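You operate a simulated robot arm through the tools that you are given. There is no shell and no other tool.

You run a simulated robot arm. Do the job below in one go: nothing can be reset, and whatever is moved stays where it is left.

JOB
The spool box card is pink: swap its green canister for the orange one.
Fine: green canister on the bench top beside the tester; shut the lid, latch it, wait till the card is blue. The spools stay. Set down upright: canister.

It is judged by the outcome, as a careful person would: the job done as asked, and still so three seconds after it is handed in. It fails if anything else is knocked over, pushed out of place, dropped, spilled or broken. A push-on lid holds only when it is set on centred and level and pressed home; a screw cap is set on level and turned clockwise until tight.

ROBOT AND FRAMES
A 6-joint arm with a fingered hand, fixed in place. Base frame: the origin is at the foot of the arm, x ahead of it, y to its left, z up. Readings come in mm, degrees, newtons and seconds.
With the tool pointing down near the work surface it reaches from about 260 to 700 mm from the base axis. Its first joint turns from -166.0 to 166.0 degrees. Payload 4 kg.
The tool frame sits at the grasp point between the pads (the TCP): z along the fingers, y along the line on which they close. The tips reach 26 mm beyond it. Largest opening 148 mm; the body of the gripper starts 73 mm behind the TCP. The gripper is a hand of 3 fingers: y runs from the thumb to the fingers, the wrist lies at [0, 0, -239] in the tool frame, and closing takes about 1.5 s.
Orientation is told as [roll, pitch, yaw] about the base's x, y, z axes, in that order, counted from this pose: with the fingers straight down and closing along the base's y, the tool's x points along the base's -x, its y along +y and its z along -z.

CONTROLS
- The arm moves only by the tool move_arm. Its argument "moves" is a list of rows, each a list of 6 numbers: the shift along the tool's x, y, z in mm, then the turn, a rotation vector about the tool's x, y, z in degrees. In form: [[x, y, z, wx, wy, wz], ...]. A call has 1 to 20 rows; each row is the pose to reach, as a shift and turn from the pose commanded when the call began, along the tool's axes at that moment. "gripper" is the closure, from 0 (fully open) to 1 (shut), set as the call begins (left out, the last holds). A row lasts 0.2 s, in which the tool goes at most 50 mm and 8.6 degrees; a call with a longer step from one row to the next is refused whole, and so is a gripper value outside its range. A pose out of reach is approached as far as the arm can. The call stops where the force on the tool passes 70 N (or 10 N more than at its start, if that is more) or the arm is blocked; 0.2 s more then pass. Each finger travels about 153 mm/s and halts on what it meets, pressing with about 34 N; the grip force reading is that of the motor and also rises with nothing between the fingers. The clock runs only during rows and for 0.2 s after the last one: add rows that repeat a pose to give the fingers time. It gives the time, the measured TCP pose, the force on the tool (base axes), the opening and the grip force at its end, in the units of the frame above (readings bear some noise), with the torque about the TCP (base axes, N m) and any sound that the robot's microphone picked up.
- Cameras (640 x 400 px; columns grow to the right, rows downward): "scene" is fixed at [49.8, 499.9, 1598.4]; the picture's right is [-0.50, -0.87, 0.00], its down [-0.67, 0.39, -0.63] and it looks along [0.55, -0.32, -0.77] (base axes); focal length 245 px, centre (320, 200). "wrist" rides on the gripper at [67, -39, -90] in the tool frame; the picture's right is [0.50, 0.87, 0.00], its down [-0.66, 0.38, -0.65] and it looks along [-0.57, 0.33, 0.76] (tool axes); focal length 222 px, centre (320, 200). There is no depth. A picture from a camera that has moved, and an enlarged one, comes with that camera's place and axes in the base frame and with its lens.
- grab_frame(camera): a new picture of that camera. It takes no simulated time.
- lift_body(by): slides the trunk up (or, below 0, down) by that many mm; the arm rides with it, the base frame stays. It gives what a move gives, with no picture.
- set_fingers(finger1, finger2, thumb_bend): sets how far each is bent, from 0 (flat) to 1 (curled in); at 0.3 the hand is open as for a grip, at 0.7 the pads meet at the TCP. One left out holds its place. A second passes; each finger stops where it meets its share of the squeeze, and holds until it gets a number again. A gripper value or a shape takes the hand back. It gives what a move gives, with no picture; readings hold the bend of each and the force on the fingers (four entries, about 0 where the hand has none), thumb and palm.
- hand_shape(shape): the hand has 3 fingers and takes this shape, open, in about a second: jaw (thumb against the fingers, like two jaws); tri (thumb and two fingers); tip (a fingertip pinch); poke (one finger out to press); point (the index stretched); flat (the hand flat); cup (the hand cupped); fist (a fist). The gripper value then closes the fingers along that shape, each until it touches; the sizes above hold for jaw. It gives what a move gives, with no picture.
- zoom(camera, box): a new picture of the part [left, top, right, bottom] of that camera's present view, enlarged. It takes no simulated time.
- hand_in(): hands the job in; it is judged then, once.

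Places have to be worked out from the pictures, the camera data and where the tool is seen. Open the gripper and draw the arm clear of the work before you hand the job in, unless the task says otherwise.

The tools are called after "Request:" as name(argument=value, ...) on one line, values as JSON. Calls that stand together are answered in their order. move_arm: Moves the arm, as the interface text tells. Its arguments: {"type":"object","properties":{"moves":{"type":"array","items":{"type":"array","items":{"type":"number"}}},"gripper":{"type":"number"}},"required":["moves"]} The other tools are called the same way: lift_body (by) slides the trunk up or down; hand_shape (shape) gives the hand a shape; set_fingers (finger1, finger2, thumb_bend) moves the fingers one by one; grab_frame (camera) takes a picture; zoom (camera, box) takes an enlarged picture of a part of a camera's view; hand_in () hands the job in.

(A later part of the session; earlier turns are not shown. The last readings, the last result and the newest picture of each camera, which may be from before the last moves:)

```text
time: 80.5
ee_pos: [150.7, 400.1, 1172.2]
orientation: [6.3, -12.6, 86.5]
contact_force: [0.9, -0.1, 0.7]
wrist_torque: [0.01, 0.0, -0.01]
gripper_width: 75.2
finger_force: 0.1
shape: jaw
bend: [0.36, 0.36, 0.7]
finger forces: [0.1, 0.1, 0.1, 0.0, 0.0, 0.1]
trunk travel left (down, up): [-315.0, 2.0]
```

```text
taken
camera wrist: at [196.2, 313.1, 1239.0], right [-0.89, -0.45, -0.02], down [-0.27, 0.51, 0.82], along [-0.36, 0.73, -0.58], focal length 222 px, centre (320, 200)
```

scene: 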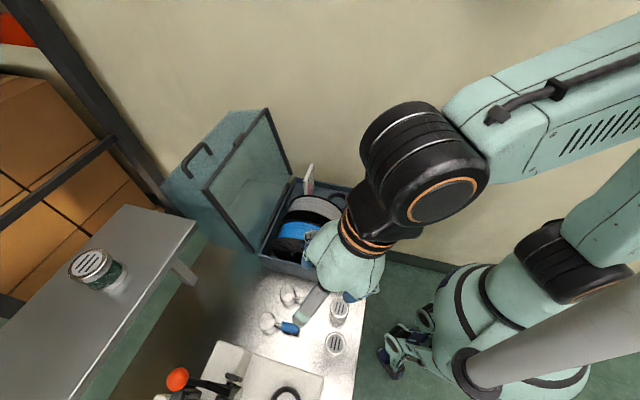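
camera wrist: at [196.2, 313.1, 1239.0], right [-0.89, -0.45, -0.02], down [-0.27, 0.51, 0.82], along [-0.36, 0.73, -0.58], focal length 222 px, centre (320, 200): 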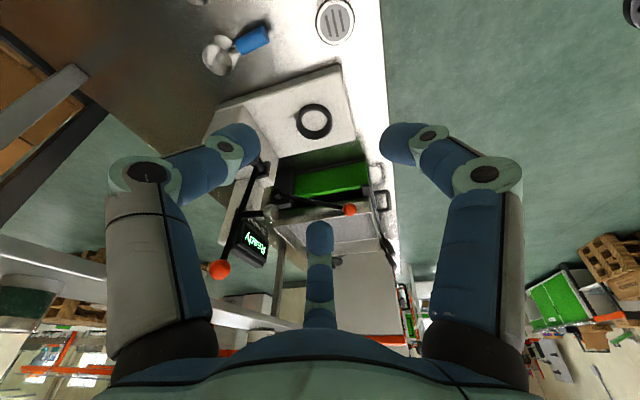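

The orange canister's top is near (133, 404, 860), and this posture is free. I'll descend to about 100 mm above grasp height, checking for stalls.

Request:
move_arm(moves=[[7, -1, 35, -0.2, 0.4, 0], [14, -2, 70, -0.4, 0.9, 0], [21, -2.5, 104, -0.6, 1.3, 0], [28.5, -3, 139, -0.8, 1.8, 0], [36, -4, 174, -1, 2.2, 0], [43, -5, 208, -1.1, 2.6, 0], [43, -5, 208, -1.1, 2.6, 0]])

Request:
grab_frame(camera="wrist")

Request:
zoom(camera="scene", box=[280, 280, 380, 400])

```text
time: 81.2
ee_pos: [150.9, 410.2, 1151.3]
orientation: [3.8, -18.9, 87.1]
contact_force: [0.5, -0.5, -0.8]
wrist_torque: [0.02, 0.03, 0.04]
gripper_width: 75.1
finger_force: 0.1
shape: jaw
bend: [0.36, 0.36, 0.7]
finger forces: [0.1, 0.1, 0.0, 0.1, 0.1, 0.0]
trunk travel left (down, up): [-315.0, 2.0]
stopped in row 3: the arm was blocked; the commanded pose is now the measured one
```

```text
taken
camera wrist: at [191.9, 316.3, 1210.7], right [-0.89, -0.45, -0.11], down [-0.31, 0.42, 0.85], along [-0.34, 0.79, -0.51], focal length 222 px, centre (320, 200)
```

wrist: 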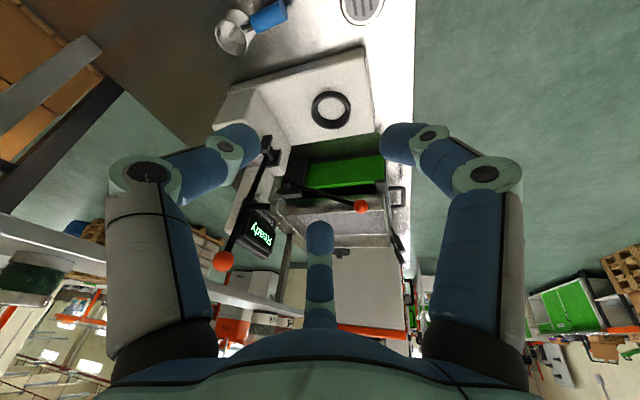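

```text
3.33 times, centred on (330, 340) of scene
camera zoom: at [49.8, 499.9, 1598.4], right [-0.5, -0.87, 0.0], down [-0.67, 0.39, -0.63], along [0.55, -0.32, -0.77], focal length 816 px, centre (287, -267)
```

zoom: 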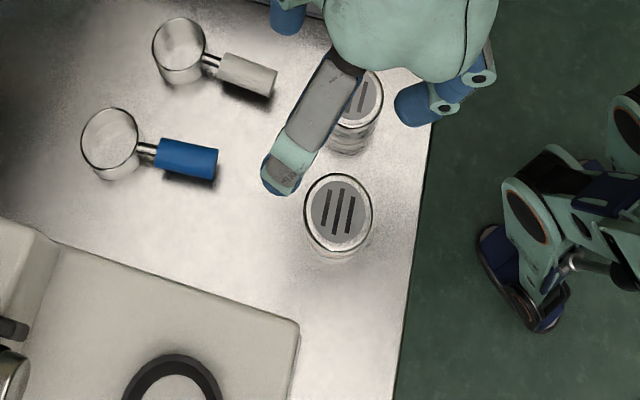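

The stalls all match the upper arm leaning back too far (about 82°) at this azimuth, so the elbow is hitting the robot's own cage. I need to descend at a smaller azimuth first, then slide over at low height. I'll move back toward (u 400, v 40) and level the hand.

Request:
move_arm(moves=[[14, -17, -9, 0.6, 3.1, 0], [28, -35, -19, 1.2, 6.3, 0], [42, -53, -28, 1.9, 9.5, 0], [56, -70, -38, 2.5, 12.6, 0], [69, -88, -47, 3.2, 15.8, 0], [82, -105, -56, 3.8, 18.9, 0], [82, -105, -56, 3.8, 18.9, 0]])

```text
time: 82.8
ee_pos: [253.6, 311.6, 1161.5]
orientation: [0.3, 1.3, 87.8]
contact_force: [0.6, 0.1, 0.1]
wrist_torque: [0.03, -0.01, 0.01]
gripper_width: 75.3
finger_force: 0.1
shape: jaw
bend: [0.36, 0.36, 0.7]
finger forces: [0.0, 0.0, 0.1, 0.0, 0.0, 0.1]
trunk travel left (down, up): [-315.0, 2.0]
```

The hand is upright and free at (u 400, v 41). I'll descend here to z≈970, drifting slightly left, before sliding toward the orange canister.

Request:
move_arm(moves=[[-4, 4, 38, 0, -0.3, 0], [-9, 9, 76, 0.1, -0.6, 0], [-14, 13, 114, 0.2, -0.9, 0], [-20, 18, 152, 0.3, -1.3, 0], [-25, 22, 190, 0.3, -1.3, 0], [-25, 22, 190, 0.3, -1.3, 0]])

Request:
grab_frame(camera="wrist")

Request:
grab_frame(camera="scene")

```text
time: 84.2
ee_pos: [229.3, 334.3, 970.8]
orientation: [-0.1, -0.2, 87.7]
contact_force: [-0.3, -0.3, -0.8]
wrist_torque: [-0.03, 0.0, 0.0]
gripper_width: 75.2
finger_force: 0.0
shape: jaw
bend: [0.36, 0.36, 0.7]
finger forces: [0.1, 0.0, 0.1, 0.1, 0.0, 0.0]
trunk travel left (down, up): [-315.0, 2.0]
```

```text
taken
camera wrist: at [266.6, 264.4, 1060.2], right [-0.88, -0.47, 0.0], down [-0.35, 0.67, 0.66], along [-0.3, 0.58, -0.75], focal length 222 px, centre (320, 200)
```

wrist: 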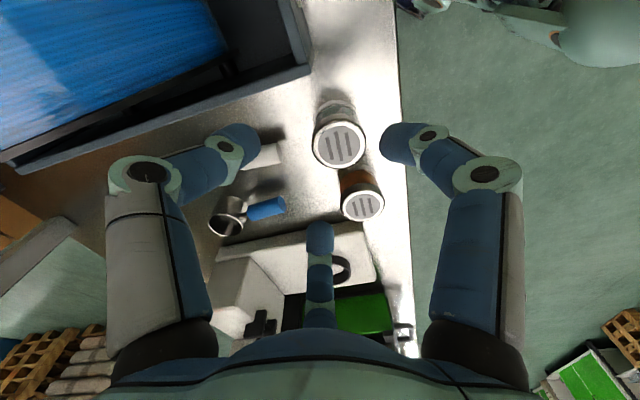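

```text
taken
```

scene: 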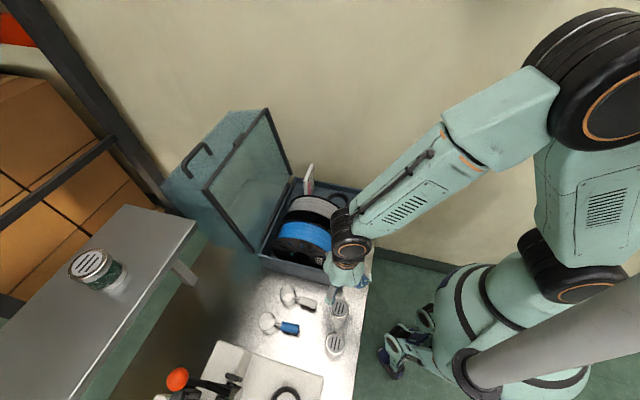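

That posture is free. I'll slide across at this height to above the orange canister.

Request:
move_arm(moves=[[-16, 24, 0, 0, 0, 0], [-33, 49, 0, 0, 0, 0], [-50, 74, 0, 0, 0, 0], [-66, 99, 0, 0, 0, 0], [-66, 99, 0, 0, 0, 0]])

Request:
grab_frame(camera="wrist")

Request:
zoom(camera="scene", box=[280, 280, 380, 400])

```text
time: 85.4
ee_pos: [134.3, 405.4, 971.7]
orientation: [0.0, -0.2, 87.8]
contact_force: [0.1, 0.7, 0.6]
wrist_torque: [-0.02, -0.02, 0.02]
gripper_width: 75.1
finger_force: 0.0
shape: jaw
bend: [0.36, 0.36, 0.7]
finger forces: [0.0, 0.1, 0.1, 0.1, 0.1, 0.1]
trunk travel left (down, up): [-315.0, 2.0]
```

```text
taken
camera wrist: at [172.0, 335.4, 1060.0], right [-0.88, -0.47, 0.0], down [-0.35, 0.67, 0.66], along [-0.3, 0.58, -0.75], focal length 222 px, centre (320, 200)
```

wrist: 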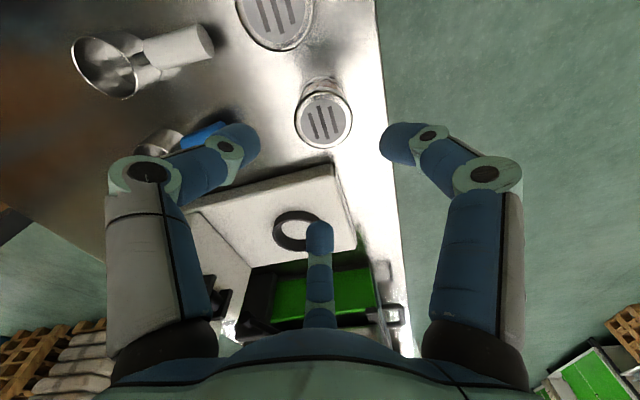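

```text
3.33 times, centred on (330, 340) of scene
camera zoom: at [49.8, 499.9, 1598.4], right [-0.5, -0.87, 0.0], down [-0.67, 0.39, -0.63], along [0.55, -0.32, -0.77], focal length 816 px, centre (287, -267)
```

zoom: 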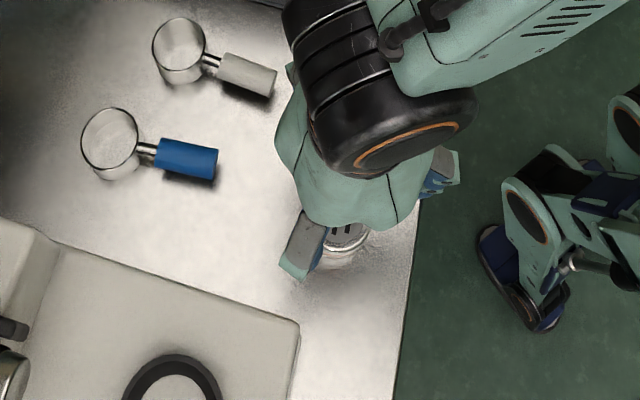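

The hand is upright over the orange canister, within about 4 mm. I'll correct and descend to grasp height.

Request:
move_arm(moves=[[1, 1.5, 35, 0, 0, 0], [1.8, 3.2, 70, 0, 0, 0], [1.8, 3.2, 95, 0, 0, 0], [1.8, 3.2, 115, 0, 0, 0], [1.8, 3.2, 126, 0, 0, 0]])

Request:
grab_frame(camera="wrist")

Request:
zoom(camera="scene", box=[280, 280, 380, 400])

```text
time: 86.6
ee_pos: [133.7, 403.8, 846.6]
orientation: [0.0, -0.2, 87.9]
contact_force: [0.1, -0.2, 0.6]
wrist_torque: [-0.01, -0.04, 0.01]
gripper_width: 75.2
finger_force: 0.0
shape: jaw
bend: [0.36, 0.36, 0.7]
finger forces: [0.1, 0.1, 0.0, 0.1, 0.0, 0.0]
trunk travel left (down, up): [-315.0, 2.0]
```

```text
taken
camera wrist: at [170.2, 334.6, 934.5], right [-0.88, -0.47, 0.0], down [-0.35, 0.67, 0.66], along [-0.3, 0.58, -0.76], focal length 222 px, centre (320, 200)
```

wrist: 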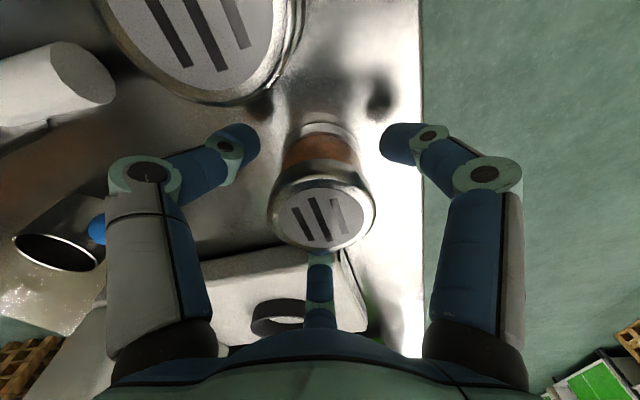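

```text
3.33 times, centred on (330, 340) of scene
camera zoom: at [49.8, 499.9, 1598.4], right [-0.5, -0.87, 0.0], down [-0.67, 0.39, -0.63], along [0.55, -0.32, -0.77], focal length 816 px, centre (287, -267)
```

zoom: 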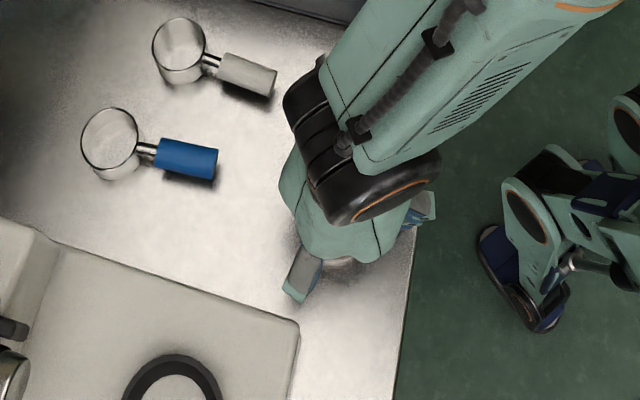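

It's centred and clear of the green canister. I'll close the grip.

Request:
move_arm(moves=[[0, 0, 0, 0, 0, 0], [0, 0, 0, 0, 0, 0], [0, 0, 0, 0, 0, 0], [0, 0, 0, 0, 0, 0], [0, 0, 0, 0, 0, 0]], gripper=1)

Request:
move_arm(moves=[[0, 0, -10, 0, 0, 0], [0, 0, -30, 0, 0, 0], [0, 0, -60, 0, 0, 0], [0, 0, -100, 0, 0, 0], [0, 0, -130, 0, 0, 0]])

Request:
grab_frame(camera="wrist")

Request:
zoom(camera="scene", box=[280, 280, 380, 400])

```text
time: 87.8
ee_pos: [133.5, 403.3, 846.0]
orientation: [0.0, -0.2, 87.9]
contact_force: [0.7, -0.3, 0.0]
wrist_torque: [0.01, -0.03, -0.01]
gripper_width: 46.9
finger_force: 34.1
shape: jaw
bend: [0.77, 0.77, 0.7]
finger forces: [30.7, 30.5, 0.0, 0.0, 30.9, 0.0]
trunk travel left (down, up): [-315.0, 2.0]
```

```text
time: 89.0
ee_pos: [132.9, 405.8, 975.6]
orientation: [-0.1, -0.2, 87.8]
contact_force: [-0.1, -0.8, -1.8]
wrist_torque: [0.0, 0.03, 0.0]
gripper_width: 47.2
finger_force: 34.2
shape: jaw
bend: [0.77, 0.77, 0.7]
finger forces: [30.5, 30.4, 0.0, 0.0, 31.0, 0.0]
trunk travel left (down, up): [-315.0, 2.0]
```

```text
taken
camera wrist: at [170.0, 334.5, 1065.2], right [-0.88, -0.47, 0.0], down [-0.35, 0.67, 0.66], along [-0.3, 0.58, -0.75], focal length 222 px, centre (320, 200)
```

wrist: 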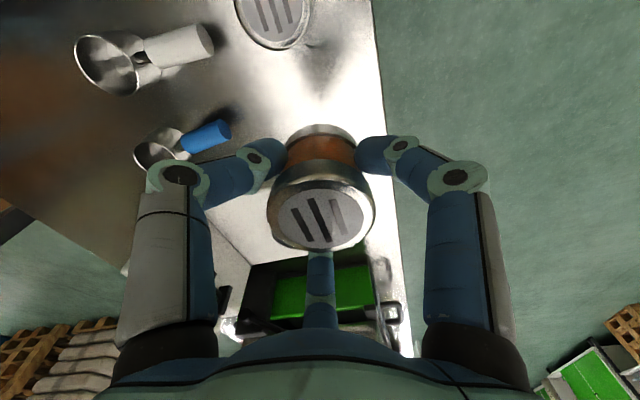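

```text
3.33 times, centred on (330, 340) of scene
camera zoom: at [49.8, 499.9, 1598.4], right [-0.5, -0.87, 0.0], down [-0.67, 0.39, -0.63], along [0.55, -0.32, -0.77], focal length 816 px, centre (287, -267)
```

zoom: 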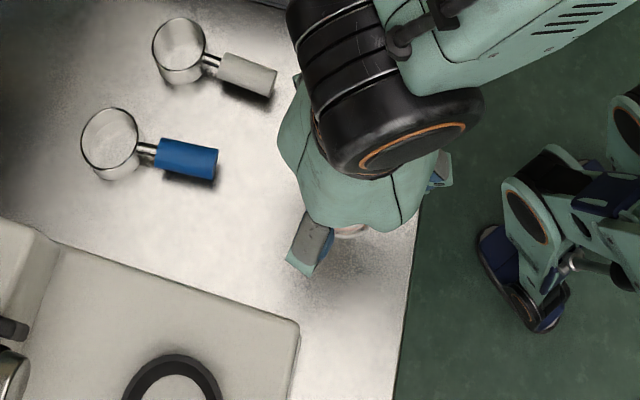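

The orange canister is held evenly. I'll retrace at this height to the free region, then rise above spool height.

Request:
move_arm(moves=[[22, -31, 0, 0, 0, 0], [45, -62, 0, 0, 0, 0], [67, -93, 0, 0, 0, 0], [89, -124, 0, 0, 0, 0], [89, -124, -30, 0, 0, 0], [89, -124, -65, 0, 0, 0], [89, -124, -100, 0, 0, 0], [89, -124, -100, 0, 0, 0]])

Request:
grab_frame(camera="scene")

```text
time: 90.8
ee_pos: [250.9, 310.1, 1075.3]
orientation: [-0.1, -0.1, 87.8]
contact_force: [0.6, -0.5, -1.5]
wrist_torque: [-0.02, 0.0, 0.02]
gripper_width: 47.1
finger_force: 34.2
shape: jaw
bend: [0.77, 0.77, 0.7]
finger forces: [30.7, 30.7, 0.0, 0.0, 31.0, 0.0]
trunk travel left (down, up): [-315.0, 2.0]
```

```text
taken
```

scene: 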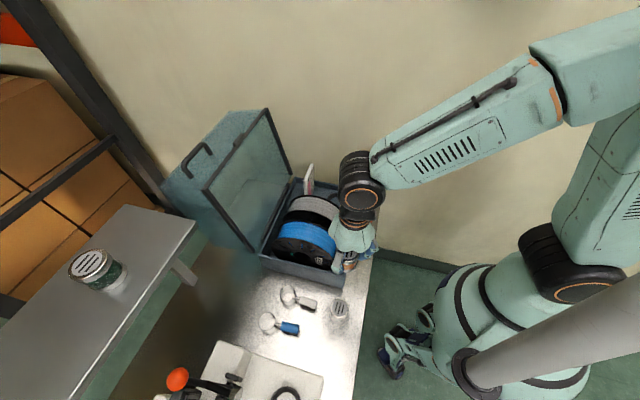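

Now I'll carry it over the spools to above the holder ring, turning the hand back to yaw 45°.

Request:
move_arm(moves=[[17, -30, 0, 0, 0, 4.8], [34, -61, 0, 0, 0, 9.6], [51, -92, 0, 0, 0, 14.4], [68, -122, 0, 0, 0, 19.2], [84, -153, 0, 0, 0, 24], [101, -183, 0, 0, 0, 28.8], [118, -214, 0, 0, 0, 33.6], [135, -244, 0, 0, 0, 38.4], [152, -275, 0, 0, 0, 43], [152, -275, 0, 0, 0, 43]])

Request:
grab_frame(camera="wrist")

Request:
zoom(camera="scene", box=[280, 130, 400, 230])

```text
time: 93.0
ee_pos: [520.4, 147.7, 1073.6]
orientation: [0.0, -0.1, 44.7]
contact_force: [0.6, -0.7, -1.5]
wrist_torque: [-0.02, -0.04, 0.06]
gripper_width: 46.9
finger_force: 34.2
shape: jaw
bend: [0.77, 0.77, 0.7]
finger forces: [30.5, 31.0, 0.1, 0.0, 31.2, 0.1]
trunk travel left (down, up): [-315.0, 2.0]
```

```text
taken
camera wrist: at [500.8, 71.7, 1164.7], right [-0.96, 0.26, 0.0], down [0.2, 0.73, 0.66], along [0.17, 0.63, -0.75], focal length 222 px, centre (320, 200)
```

wrist: 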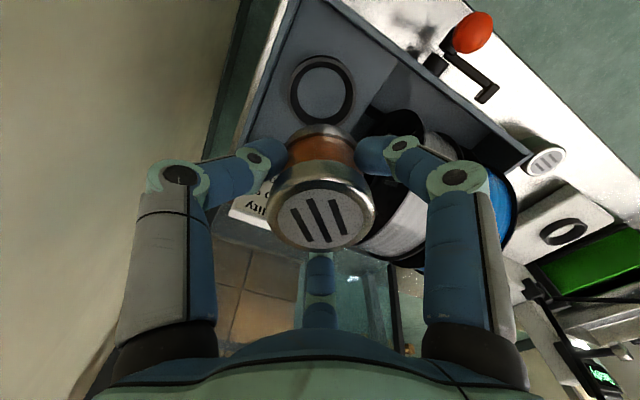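

```text
4.00 times, centred on (340, 180) of scene
camera zoom: at [49.8, 499.9, 1598.4], right [-0.5, -0.87, 0.0], down [-0.67, 0.39, -0.63], along [0.55, -0.32, -0.77], focal length 979 px, centre (240, 280)
```

zoom: 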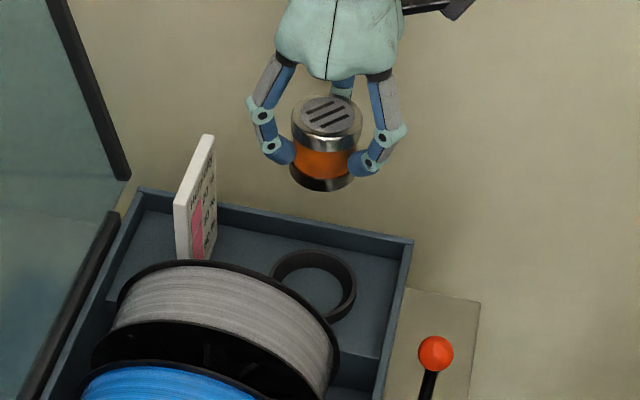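

The ring is right below; the green canister was gripped at (520.0, 147.2), so I'll lower the orange one at that same spot. Seating is expected at TCP z≈917. I'll descend to just above it.

Request:
move_arm(moves=[[0, 0, 30, 0, 0, 0], [0, 0, 60, 0, 0, 0], [0, 0, 90, 0, 0, 0], [0, 0, 115, 0, 0, 0], [0, 0, 130, 0, 0, 0], [0, 0, 140, 0, 0, 0], [0, 0, 140, 0, 0, 0]])

Request:
grab_frame(camera="wrist")

Request:
zoom(camera="scene", box=[300, 160, 380, 220])

```text
time: 94.6
ee_pos: [520.0, 147.0, 935.9]
orientation: [0.1, -0.3, 44.8]
contact_force: [0.6, -0.4, -1.5]
wrist_torque: [-0.01, 0.0, 0.0]
gripper_width: 46.7
finger_force: 34.0
shape: jaw
bend: [0.77, 0.77, 0.7]
finger forces: [30.4, 30.9, 0.0, 0.1, 31.3, 0.0]
trunk travel left (down, up): [-315.0, 2.0]
```

```text
taken
camera wrist: at [500.8, 71.7, 1024.5], right [-0.97, 0.26, 0.0], down [0.2, 0.73, 0.66], along [0.17, 0.63, -0.75], focal length 222 px, centre (320, 200)
```

wrist: 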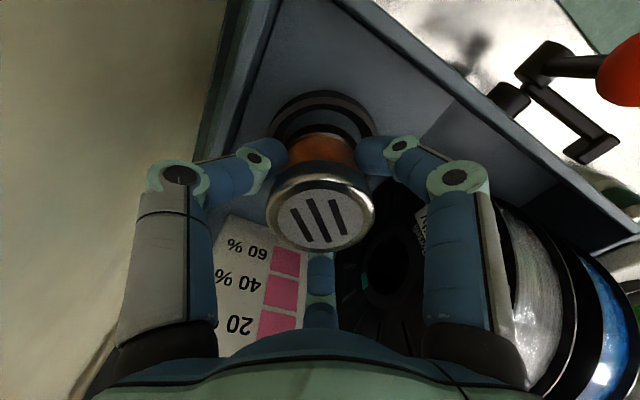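

```text
6.67 times, centred on (340, 190) of scene
camera zoom: at [49.8, 499.9, 1598.4], right [-0.5, -0.87, 0.0], down [-0.67, 0.39, -0.63], along [0.55, -0.32, -0.77], focal length 1632 px, centre (187, 267)
```

zoom: 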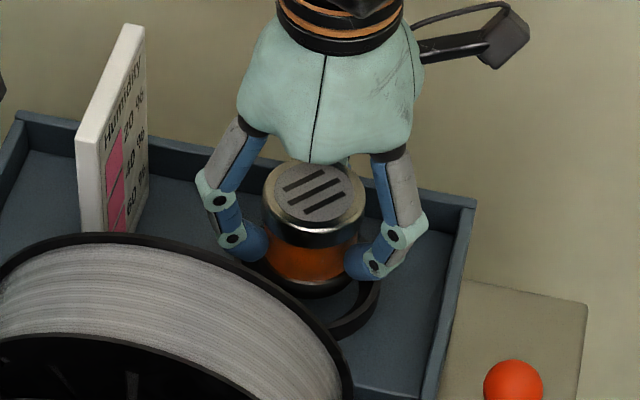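

Aligned over the ring. I'll lower slowly until the canister seats.

Request:
move_arm(moves=[[0, 0, 5, 0, 0, 0], [0, 0, 10, 0, 0, 0], [0, 0, 13, 0, 0, 0], [0, 0, 13, 0, 0, 0]])

Request:
move_arm(moves=[[0, 0, 2, 0, 0, 0], [0, 0, 4, 0, 0, 0], [0, 0, 4, 0, 0, 0]])

```text
time: 95.6
ee_pos: [521.2, 148.1, 922.5]
orientation: [0.1, -0.2, 44.7]
contact_force: [0.5, -0.1, -0.4]
wrist_torque: [-0.04, 0.02, 0.01]
gripper_width: 46.9
finger_force: 34.5
shape: jaw
bend: [0.77, 0.77, 0.7]
finger forces: [30.4, 30.9, 0.1, 0.0, 31.3, 0.0]
trunk travel left (down, up): [-315.0, 2.0]
```

```text
time: 96.4
ee_pos: [522.1, 147.3, 918.0]
orientation: [0.1, -0.2, 44.8]
contact_force: [1.1, -0.4, -1.2]
wrist_torque: [-0.01, 0.01, 0.0]
gripper_width: 46.7
finger_force: 34.4
shape: jaw
bend: [0.77, 0.77, 0.7]
finger forces: [30.4, 31.0, 0.0, 0.1, 31.2, 0.0]
trunk travel left (down, up): [-315.0, 2.0]
```

Request:
move_arm(moves=[[0, 0, 1, 0, 0, 0], [0, 0, 2.5, 0, 0, 0], [0, 0, 2.5, 0, 0, 0]])

```text
time: 97.2
ee_pos: [521.3, 146.5, 915.7]
orientation: [0.1, -0.1, 44.8]
contact_force: [-0.3, -0.6, -1.0]
wrist_torque: [0.03, 0.01, 0.01]
gripper_width: 46.9
finger_force: 34.0
shape: jaw
bend: [0.77, 0.77, 0.7]
finger forces: [30.4, 31.0, 0.0, 0.0, 31.1, 0.0]
trunk travel left (down, up): [-315.0, 2.0]
```

No contact yet at z 915.7, so I'll continue in small steps.

Request:
move_arm(moves=[[0, 0, 1, 0, 0, 0], [0, 0, 2, 0, 0, 0], [0, 0, 2, 0, 0, 0]])

Request:
move_arm(moves=[[0, 0, 1, 0, 0, 0], [0, 0, 2, 0, 0, 0], [0, 0, 2, 0, 0, 0]])

Request:
zoom(camera="scene", box=[300, 160, 380, 220])

```text
time: 98.0
ee_pos: [520.1, 147.1, 915.5]
orientation: [0.0, -0.3, 44.8]
contact_force: [0.9, 1.5, 10.3]
wrist_torque: [-0.01, -0.08, 0.04]
gripper_width: 47.1
finger_force: 34.0
shape: jaw
bend: [0.77, 0.77, 0.7]
finger forces: [31.5, 32.5, 0.1, 0.0, 32.4, 0.0]
trunk travel left (down, up): [-315.0, 2.0]
```

```text
time: 98.8
ee_pos: [520.4, 146.5, 913.0]
orientation: [0.0, -0.3, 44.8]
contact_force: [2.4, 1.8, 26.4]
wrist_torque: [0.02, -0.18, 0.04]
gripper_width: 47.7
finger_force: 33.7
shape: jaw
bend: [0.77, 0.77, 0.7]
finger forces: [33.5, 35.2, 0.0, 0.0, 36.1, 0.1]
trunk travel left (down, up): [-315.0, 2.0]
```

```text
6.67 times, centred on (340, 190) of scene
camera zoom: at [49.8, 499.9, 1598.4], right [-0.5, -0.87, 0.0], down [-0.67, 0.39, -0.63], along [0.55, -0.32, -0.77], focal length 1632 px, centre (187, 267)
```

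zoom: 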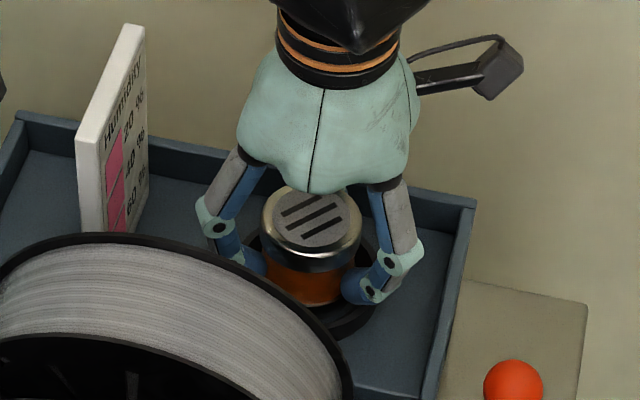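

It's seated at the expected height. I'll ease off, release, and lift straight away.

Request:
move_arm(moves=[[0, 0, -2.5, 0, 0, 0], [0, 0, -2.5, 0, 0, 0]])

Request:
move_arm(moves=[[0, 0, 0, 0, 0, 0], [0, 0, 0, 0, 0, 0], [0, 0, 0, 0, 0, 0]], gripper=0.49)

Request:
move_arm(moves=[[0, 0, -10, 0, 0, 0], [0, 0, -30, 0, 0, 0], [0, 0, -60, 0, 0, 0], [0, 0, -100, 0, 0, 0], [0, 0, -140, 0, 0, 0]])

Request:
grab_frame(camera="wrist")

Request:
zoom(camera="scene", box=[280, 130, 400, 230])

```text
time: 99.4
ee_pos: [519.5, 146.5, 914.0]
orientation: [0.1, -0.2, 44.8]
contact_force: [3.7, 2.5, 14.7]
wrist_torque: [0.07, -0.25, 0.06]
gripper_width: 47.7
finger_force: 34.0
shape: jaw
bend: [0.77, 0.77, 0.7]
finger forces: [32.8, 35.4, 0.0, 0.1, 35.2, 0.0]
trunk travel left (down, up): [-315.0, 2.0]
```

```text
time: 100.2
ee_pos: [521.0, 146.1, 914.5]
orientation: [0.1, -0.1, 44.8]
contact_force: [-0.3, -0.4, -0.2]
wrist_torque: [0.02, 0.01, 0.01]
gripper_width: 74.8
finger_force: 0.1
shape: jaw
bend: [0.36, 0.36, 0.7]
finger forces: [0.0, 0.0, 0.0, 0.0, 0.0, 0.0]
trunk travel left (down, up): [-315.0, 2.0]
```

```text
time: 101.4
ee_pos: [520.7, 145.3, 1055.5]
orientation: [0.0, -0.2, 44.8]
contact_force: [-0.6, 0.0, 0.0]
wrist_torque: [-0.01, -0.01, -0.01]
gripper_width: 75.0
finger_force: 0.1
shape: jaw
bend: [0.36, 0.36, 0.7]
finger forces: [0.0, 0.0, 0.0, 0.2, 0.1, 0.0]
trunk travel left (down, up): [-315.0, 2.0]
```

```text
taken
camera wrist: at [500.9, 69.0, 1143.8], right [-0.96, 0.26, 0.0], down [0.2, 0.73, 0.66], along [0.17, 0.63, -0.75], focal length 222 px, centre (320, 200)
```

wrist: 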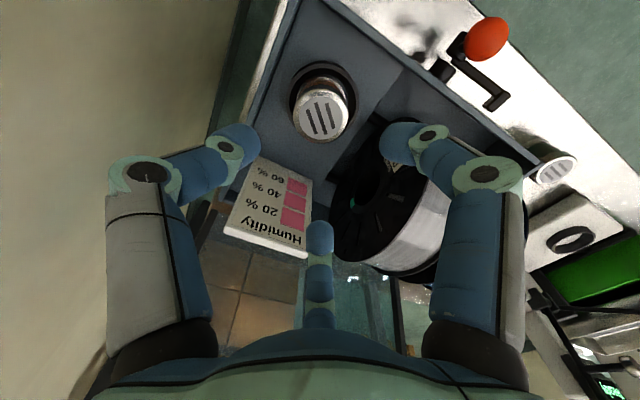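

```text
4.00 times, centred on (340, 180) of scene
camera zoom: at [49.8, 499.9, 1598.4], right [-0.5, -0.87, 0.0], down [-0.67, 0.39, -0.63], along [0.55, -0.32, -0.77], focal length 979 px, centre (240, 280)
```

zoom: 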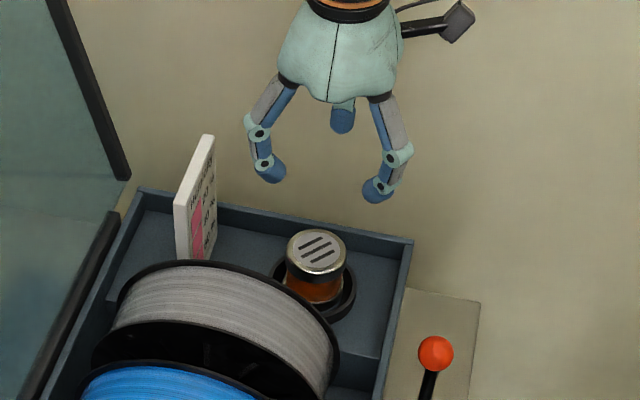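

The orange canister is seated in the ring. Next is closing the lid, so I'll enlarge it to find its free edge and handle.

Request:
zoom(camera="scene", box=[150, 90, 330, 270])

```text
2.22 times, centred on (240, 180) of scene
camera zoom: at [49.8, 499.9, 1598.4], right [-0.5, -0.87, 0.0], down [-0.67, 0.39, -0.63], along [0.55, -0.32, -0.77], focal length 544 px, centre (498, 244)
```

zoom: 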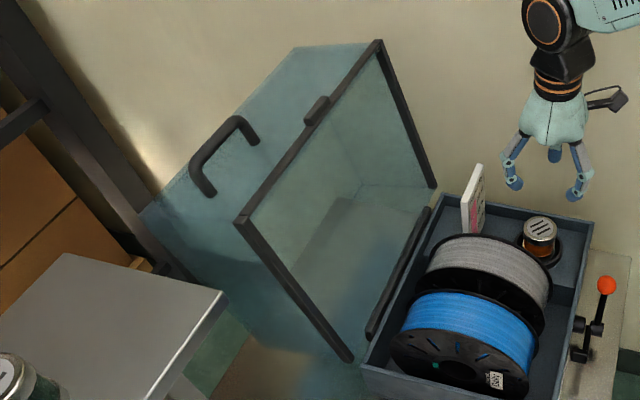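

The lid is open about 102°: its free edge is near (u 741, z 1180) and the handle bar near (u 808, z 1196), standing upright. I'll regrip the handle to close it under control. First I'll lower the trunk slightly for reach, then go up and over toward the handle while tilting the hand.

Request:
lift_body(by=-50)

Request:
move_arm(moves=[[0, 0, -40, 0, 0, 0], [-5, 5, -85, 0, 0, 0], [-20, 18, -125, -1, -3.7, 2.4], [-42, 37, -165, -2, -7.3, 4.7], [-64, 57, -200, -3, -11, 7.1], [-86, 77, -235, -4, -14.6, 9.5], [-108, 96, -265, -5, -18.3, 11.8], [-129, 115, -285, -5.9, -22, 14.2], [-129, 115, -285, -5.9, -22, 14.2]], gripper=0.7)

Request:
grab_frame(camera="scene")

```text
time: 102.3
ee_pos: [522.0, 146.9, 1005.4]
orientation: [0.2, -0.3, 44.8]
contact_force: [-0.8, 0.3, 1.5]
wrist_torque: [0.01, -0.01, 0.02]
gripper_width: 74.7
finger_force: 0.2
shape: jaw
bend: [0.36, 0.36, 0.7]
finger forces: [0.0, 0.0, 0.1, 0.0, 0.1, 0.0]
trunk travel left (down, up): [-265.0, 52.0]
```

```text
time: 104.3
ee_pos: [531.2, 317.2, 1289.3]
orientation: [9.1, -21.1, 28.7]
contact_force: [-0.4, 0.4, 0.6]
wrist_torque: [0.0, -0.01, 0.0]
gripper_width: 44.7
finger_force: 0.1
shape: jaw
bend: [0.77, 0.77, 0.7]
finger forces: [0.1, 0.1, 0.2, 0.0, 0.0, 0.0]
trunk travel left (down, up): [-265.0, 52.0]
```

```text
taken
```

scene: 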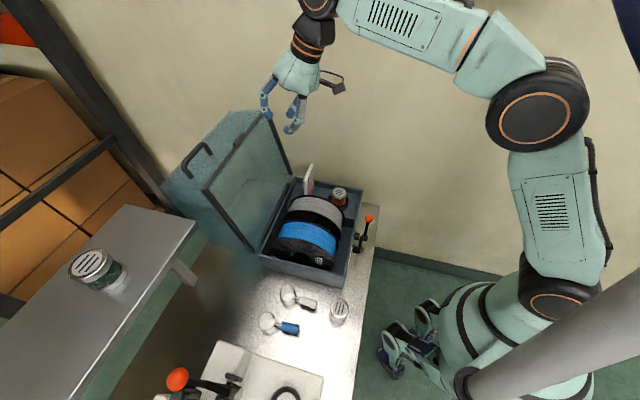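

The way is clear. I'll continue to above the lid's free edge with the full 45° tilt, near the handle.

Request:
move_arm(moves=[[-17.7, 22, 16.4, -1.2, -4.4, 2.8], [-35.4, 44.2, 32.8, -2.4, -8.8, 5.7], [-53, 66.2, 49.2, -3.5, -13.2, 8.5], [-70.7, 88.3, 65.6, -4.7, -17.6, 11.4], [-88.4, 110.4, 82, -5.9, -22, 14.2], [-88.4, 110.4, 82, -5.9, -22, 14.2]])

Request:
grab_frame(camera="wrist")

Request:
zoom(camera="scene", box=[150, 60, 330, 240])

```text
time: 105.7
ee_pos: [566.2, 474.4, 1263.3]
orientation: [26.9, -38.0, 5.5]
contact_force: [0.6, 0.0, -0.3]
wrist_torque: [0.0, 0.0, 0.0]
gripper_width: 44.5
finger_force: 0.0
shape: jaw
bend: [0.77, 0.77, 0.7]
finger forces: [0.1, 0.1, 0.0, 0.0, 0.1, 0.0]
trunk travel left (down, up): [-265.0, 52.0]
```

```text
taken
camera wrist: at [483.2, 390.5, 1270.3], right [-0.7, 0.71, 0.0], down [0.05, 0.05, 1.0], along [0.71, 0.7, -0.07], focal length 222 px, centre (320, 200)
```

wrist: 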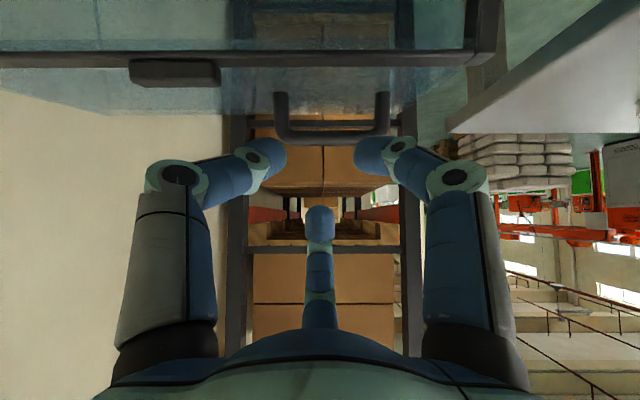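

```text
2.22 times, centred on (240, 150) of scene
camera zoom: at [49.8, 499.9, 1598.4], right [-0.5, -0.87, 0.0], down [-0.67, 0.39, -0.63], along [0.55, -0.32, -0.77], focal length 544 px, centre (498, 311)
```

zoom: 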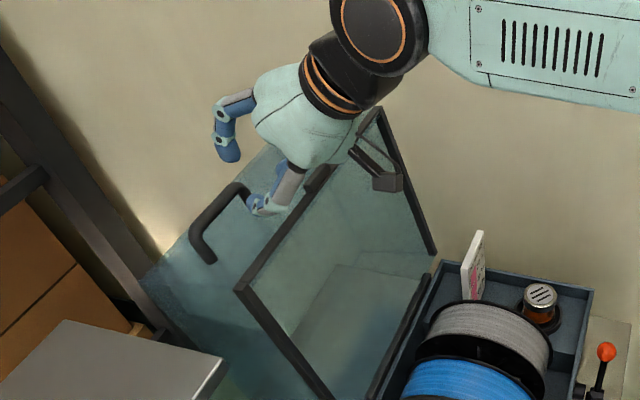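

The handle is directly ahead between the fingers; the bar is near (u 800, z 1200), about 87 mm along the tool axis and 11 mm to the left. I'll shift to centre it and advance partway.

Request:
move_arm(moves=[[4.5, 3.8, 0, 0, 0, 0], [9, 7.6, 0, 0, 0, 0], [9, 7.6, 15, 0, 0, 0], [9, 7.6, 30, 0, 0, 0], [9, 7.6, 42, 0, 0, 0]])

Request:
grab_frame(camera="wrist")

Request:
zoom(camera="scene", box=[180, 90, 280, 190])

```text
time: 106.9
ee_pos: [577.6, 501.8, 1229.6]
orientation: [26.8, -37.9, 5.4]
contact_force: [0.3, -0.5, -0.7]
wrist_torque: [-0.05, -0.02, 0.01]
gripper_width: 44.6
finger_force: 0.0
shape: jaw
bend: [0.77, 0.77, 0.7]
finger forces: [0.0, 0.0, 0.0, 0.1, 0.0, 0.1]
trunk travel left (down, up): [-265.0, 52.0]
```

```text
taken
camera wrist: at [494.1, 417.5, 1237.1], right [-0.7, 0.71, 0.0], down [0.05, 0.05, 1.0], along [0.71, 0.7, -0.07], focal length 222 px, centre (320, 200)
```

wrist: 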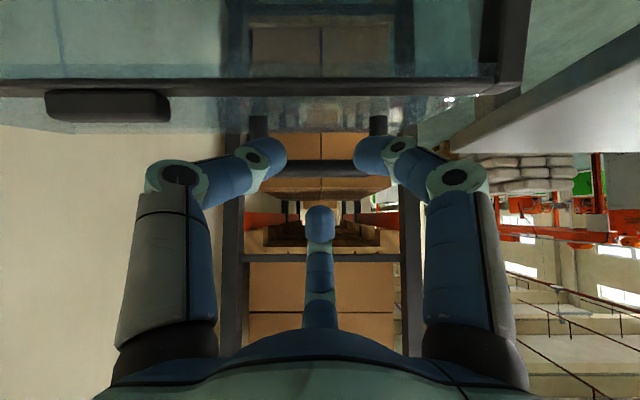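

```text
4.00 times, centred on (230, 140) of scene
camera zoom: at [49.8, 499.9, 1598.4], right [-0.5, -0.87, 0.0], down [-0.67, 0.39, -0.63], along [0.55, -0.32, -0.77], focal length 979 px, centre (680, 440)
```

zoom: 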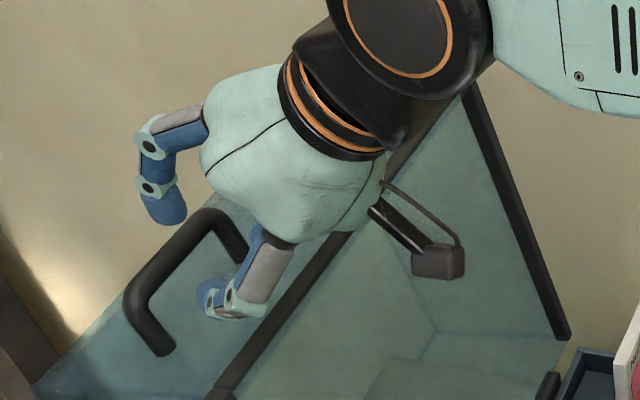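

The bar (≈u 806, z 1201) is centred between the lower fingers and the back finger. I'll advance the remaining 32 mm.

Request:
move_arm(moves=[[-2.6, 1.5, 10, 0, 0, 0], [-2.6, 1.5, 20, 0, 0, 0], [-2.6, 1.5, 32, 0, 0, 0]])

Request:
grab_frame(camera="wrist")

Request:
zoom(camera="scene", box=[180, 90, 280, 190])

```text
time: 107.7
ee_pos: [594.3, 519.1, 1207.5]
orientation: [26.8, -37.8, 5.5]
contact_force: [1.1, 0.4, 0.5]
wrist_torque: [0.04, 0.01, 0.02]
gripper_width: 44.6
finger_force: 0.2
shape: jaw
bend: [0.77, 0.77, 0.7]
finger forces: [0.1, 0.0, 0.1, 0.0, 0.0, 0.0]
trunk travel left (down, up): [-265.0, 52.0]
```

```text
taken
camera wrist: at [510.9, 434.7, 1215.3], right [-0.7, 0.71, 0.0], down [0.05, 0.05, 1.0], along [0.71, 0.7, -0.07], focal length 222 px, centre (320, 200)
```

wrist: 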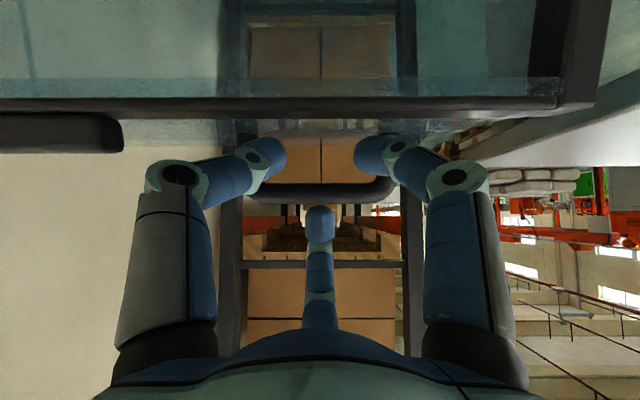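

```text
4.00 times, centred on (230, 140) of scene
camera zoom: at [49.8, 499.9, 1598.4], right [-0.5, -0.87, 0.0], down [-0.67, 0.39, -0.63], along [0.55, -0.32, -0.77], focal length 979 px, centre (680, 440)
```

zoom: 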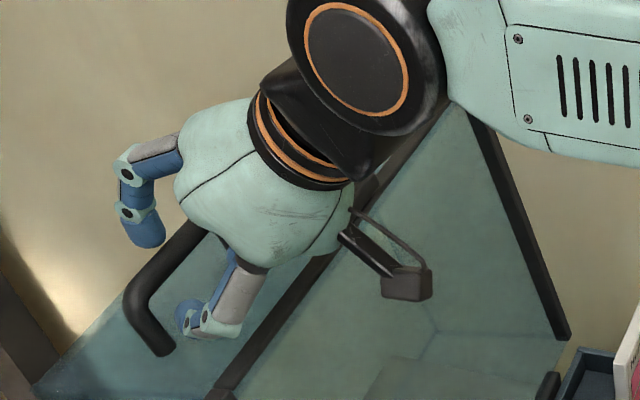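

The bar is between the fingers near the tips. I'll go 7 mm deeper so the tips close beneath it, then close.

Request:
move_arm(moves=[[0, 0, 3, 0, 0, 0], [0, 0, 7, 0, 0, 0]])

Request:
move_arm(moves=[[0, 0, 0, 0, 0, 0], [0, 0, 0, 0, 0, 0], [0, 0, 0, 0, 0, 0], [0, 0, 0, 0, 0, 0], [0, 0, 0, 0, 0, 0]], gripper=1)

Request:
grab_frame(camera="wrist")

Request:
zoom(camera="scene", box=[180, 90, 280, 190])

```text
time: 108.3
ee_pos: [596.2, 522.9, 1205.4]
orientation: [26.8, -37.9, 5.3]
contact_force: [0.4, 0.3, -0.4]
wrist_torque: [0.0, -0.02, 0.0]
gripper_width: 44.8
finger_force: 0.0
shape: jaw
bend: [0.77, 0.77, 0.7]
finger forces: [0.0, 0.0, 0.0, 0.1, 0.0, 0.0]
trunk travel left (down, up): [-265.0, 52.0]
```

```text
time: 109.5
ee_pos: [598.6, 522.9, 1204.5]
orientation: [26.9, -37.8, 5.4]
contact_force: [5.4, 2.4, 6.9]
wrist_torque: [0.04, -0.16, 0.04]
gripper_width: 0.0
finger_force: 34.5
shape: jaw
bend: [0.7, 0.76, 0.7]
finger forces: [0.0, 30.9, 0.1, 0.0, 0.2, 0.0]
trunk travel left (down, up): [-265.0, 52.0]
```

```text
taken
camera wrist: at [514.5, 438.5, 1212.1], right [-0.7, 0.71, 0.0], down [0.05, 0.05, 1.0], along [0.71, 0.7, -0.07], focal length 222 px, centre (320, 200)
```

wrist: 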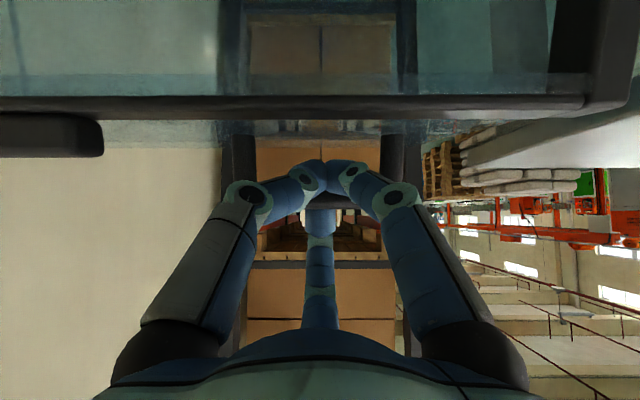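

```text
4.00 times, centred on (230, 140) of scene
camera zoom: at [49.8, 499.9, 1598.4], right [-0.5, -0.87, 0.0], down [-0.67, 0.39, -0.63], along [0.55, -0.32, -0.77], focal length 979 px, centre (680, 440)
```

zoom: 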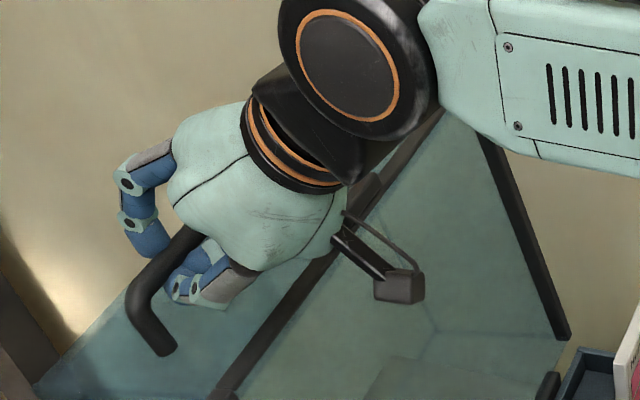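

The back finger holds the bar with about 31 N. I'll pull gently along the closing arc to check that the lid follows.

Request:
move_arm(moves=[[2.2, -1.3, -6.4, 0, 0, 0], [4.5, -2.6, -12.8, 0, 0, 0], [8.6, -5, -23.2, 0, 0, 0], [12.8, -7.4, -33.7, 0, 0, 0]])

Request:
zoom(camera="scene", box=[150, 60, 330, 240])

Request:
grab_frame(camera="wrist")

```text
time: 110.5
ee_pos: [574.4, 499.7, 1219.0]
orientation: [26.9, -37.8, 5.4]
contact_force: [4.8, -0.8, 4.5]
wrist_torque: [0.03, -0.18, -0.03]
gripper_width: 0.0
finger_force: 34.1
shape: jaw
bend: [0.7, 0.77, 0.7]
finger forces: [0.1, 32.1, 0.0, 0.1, 0.0, 0.0]
trunk travel left (down, up): [-265.0, 52.0]
```

```text
2.22 times, centred on (240, 150) of scene
camera zoom: at [49.8, 499.9, 1598.4], right [-0.5, -0.87, 0.0], down [-0.67, 0.39, -0.63], along [0.55, -0.32, -0.77], focal length 544 px, centre (498, 311)
```

zoom: 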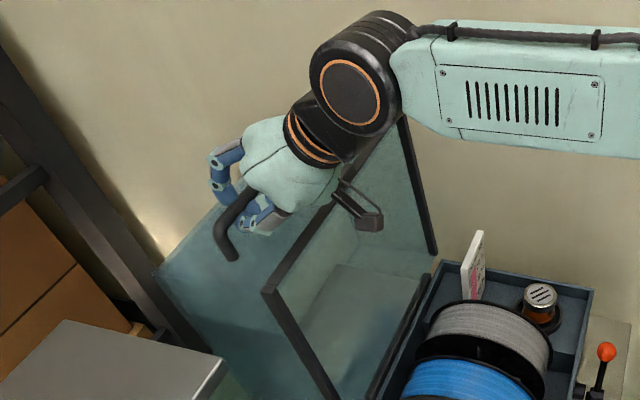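

```text
taken
camera wrist: at [490.2, 414.9, 1225.6], right [-0.7, 0.71, 0.0], down [0.05, 0.05, 1.0], along [0.71, 0.7, -0.07], focal length 222 px, centre (320, 200)
```

wrist: 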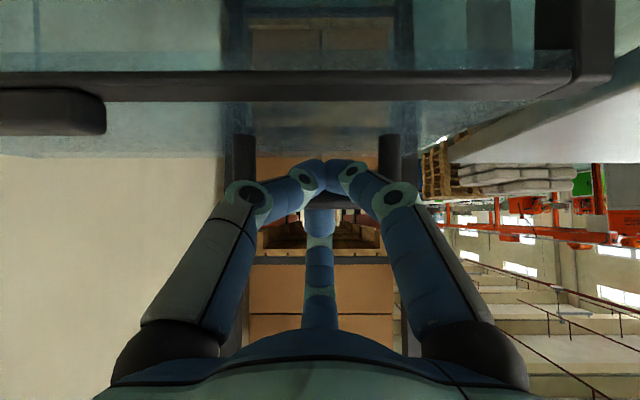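

The lid follows well. I'll continue along the arc toward the balance point.

Request:
move_arm(moves=[[4.8, -2.8, -10.2, 0, 0, 0], [9.6, -5.6, -20.2, 0, 0, 0], [15, -8.7, -30, 0, 0, 0], [20.5, -11.9, -39.6, 0, 0, 0], [26.4, -15.4, -48.9, 0, 0, 0], [32.4, -18.9, -58, 0, 0, 0], [38.9, -22.6, -66.8, 0, 0, 0], [45.5, -26.5, -75.4, 0, 0, 0], [52.5, -30.5, -83.7, 0, 0, 0], [59.6, -34.6, -91.8, 0, 0, 0], [67.1, -39, -99.5, 0, 0, 0], [74.7, -43.4, -107, 0, 0, 0], [82.6, -48, -114, 0, 0, 0], [90.6, -52.6, -120.9, 0, 0, 0]])

Request:
zoom(camera="scene", box=[180, 60, 380, 260])

Request:
grab_frame(camera="wrist")

```text
time: 113.5
ee_pos: [460.7, 385.0, 1227.4]
orientation: [26.9, -37.8, 5.4]
contact_force: [2.8, 0.3, -1.9]
wrist_torque: [0.09, -0.19, -0.04]
gripper_width: 0.0
finger_force: 33.9
shape: jaw
bend: [0.7, 0.8, 0.7]
finger forces: [0.0, 41.0, 0.0, 0.0, 53.4, 0.0]
trunk travel left (down, up): [-265.0, 52.0]
```

```text
2.00 times, centred on (280, 160) of scene
camera zoom: at [49.8, 499.9, 1598.4], right [-0.5, -0.87, 0.0], down [-0.67, 0.39, -0.63], along [0.55, -0.32, -0.77], focal length 490 px, centre (400, 280)
```

zoom: 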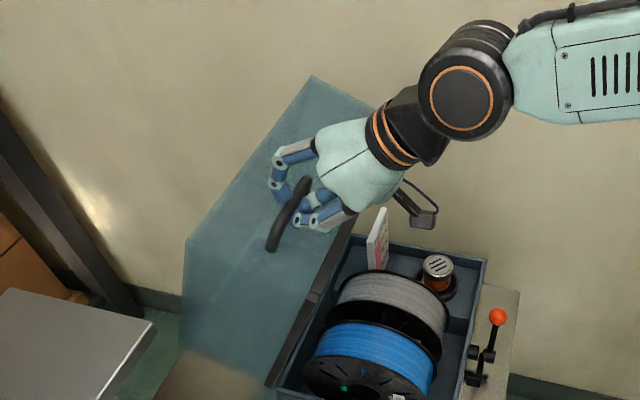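

```text
taken
camera wrist: at [376.1, 302.1, 1235.7], right [-0.7, 0.71, 0.0], down [0.05, 0.05, 1.0], along [0.71, 0.7, -0.07], focal length 222 px, centre (320, 200)
```

wrist: 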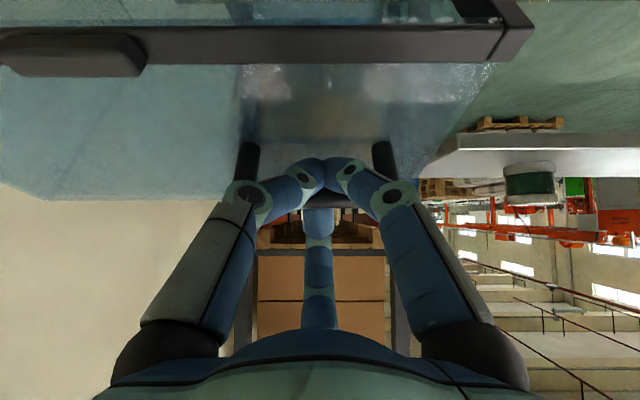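

The lid is at about 67°. I'll carry on down the arc, leaning the hand toward −v bit by bit so the wrist stays within reach.

Request:
move_arm(moves=[[8, -5, -6.4, -0.9, 1.5, 0], [16.1, -10.1, -12.7, -1.8, 2.9, 0], [24.5, -15.3, -18.3, -2.8, 4.4, 0], [33, -20.6, -23.9, -3.7, 5.9, 0], [41.7, -26, -28.9, -4.6, 7.3, 0], [50.4, -31.5, -33.8, -5.5, 8.8, 0], [59.4, -37, -38, -6.4, 10.3, 0], [68.5, -42.6, -42.1, -7.4, 11.7, 0], [77.7, -48.4, -45.6, -8.3, 13.2, 0], [87, -54.2, -49, -9.2, 14.6, 0]])

Request:
zoom(camera="scene", box=[200, 80, 400, 280])

Request:
grab_frame(camera="wrist")

```text
time: 115.7
ee_pos: [386.8, 308.8, 1189.8]
orientation: [31.7, -25.0, 13.7]
contact_force: [3.8, 4.3, -7.8]
wrist_torque: [0.07, -0.25, -0.3]
gripper_width: 0.0
finger_force: 33.7
shape: jaw
bend: [0.7, 0.83, 0.7]
finger forces: [0.0, 49.2, 0.1, 0.0, 54.8, 0.0]
trunk travel left (down, up): [-265.0, 52.0]
```

```text
2.00 times, centred on (300, 180) of scene
camera zoom: at [49.8, 499.9, 1598.4], right [-0.5, -0.87, 0.0], down [-0.67, 0.39, -0.63], along [0.55, -0.32, -0.77], focal length 490 px, centre (360, 240)
```

zoom: 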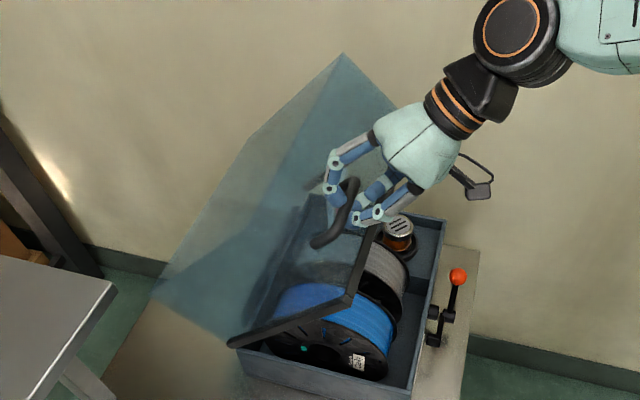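

```text
taken
camera wrist: at [325.3, 210.6, 1211.1], right [-0.8, 0.56, 0.2], down [0.27, 0.04, 0.96], along [0.53, 0.83, -0.19], focal length 222 px, centre (320, 200)
```

wrist: 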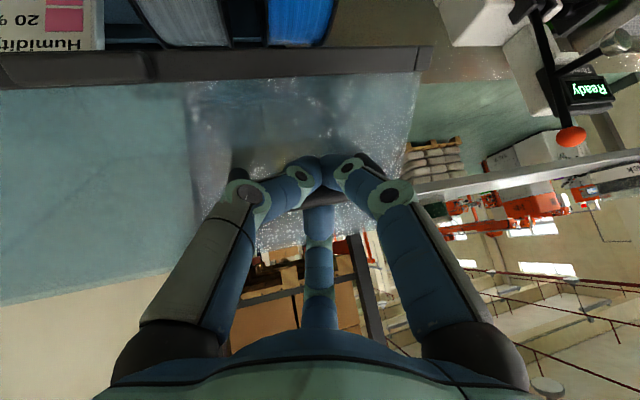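

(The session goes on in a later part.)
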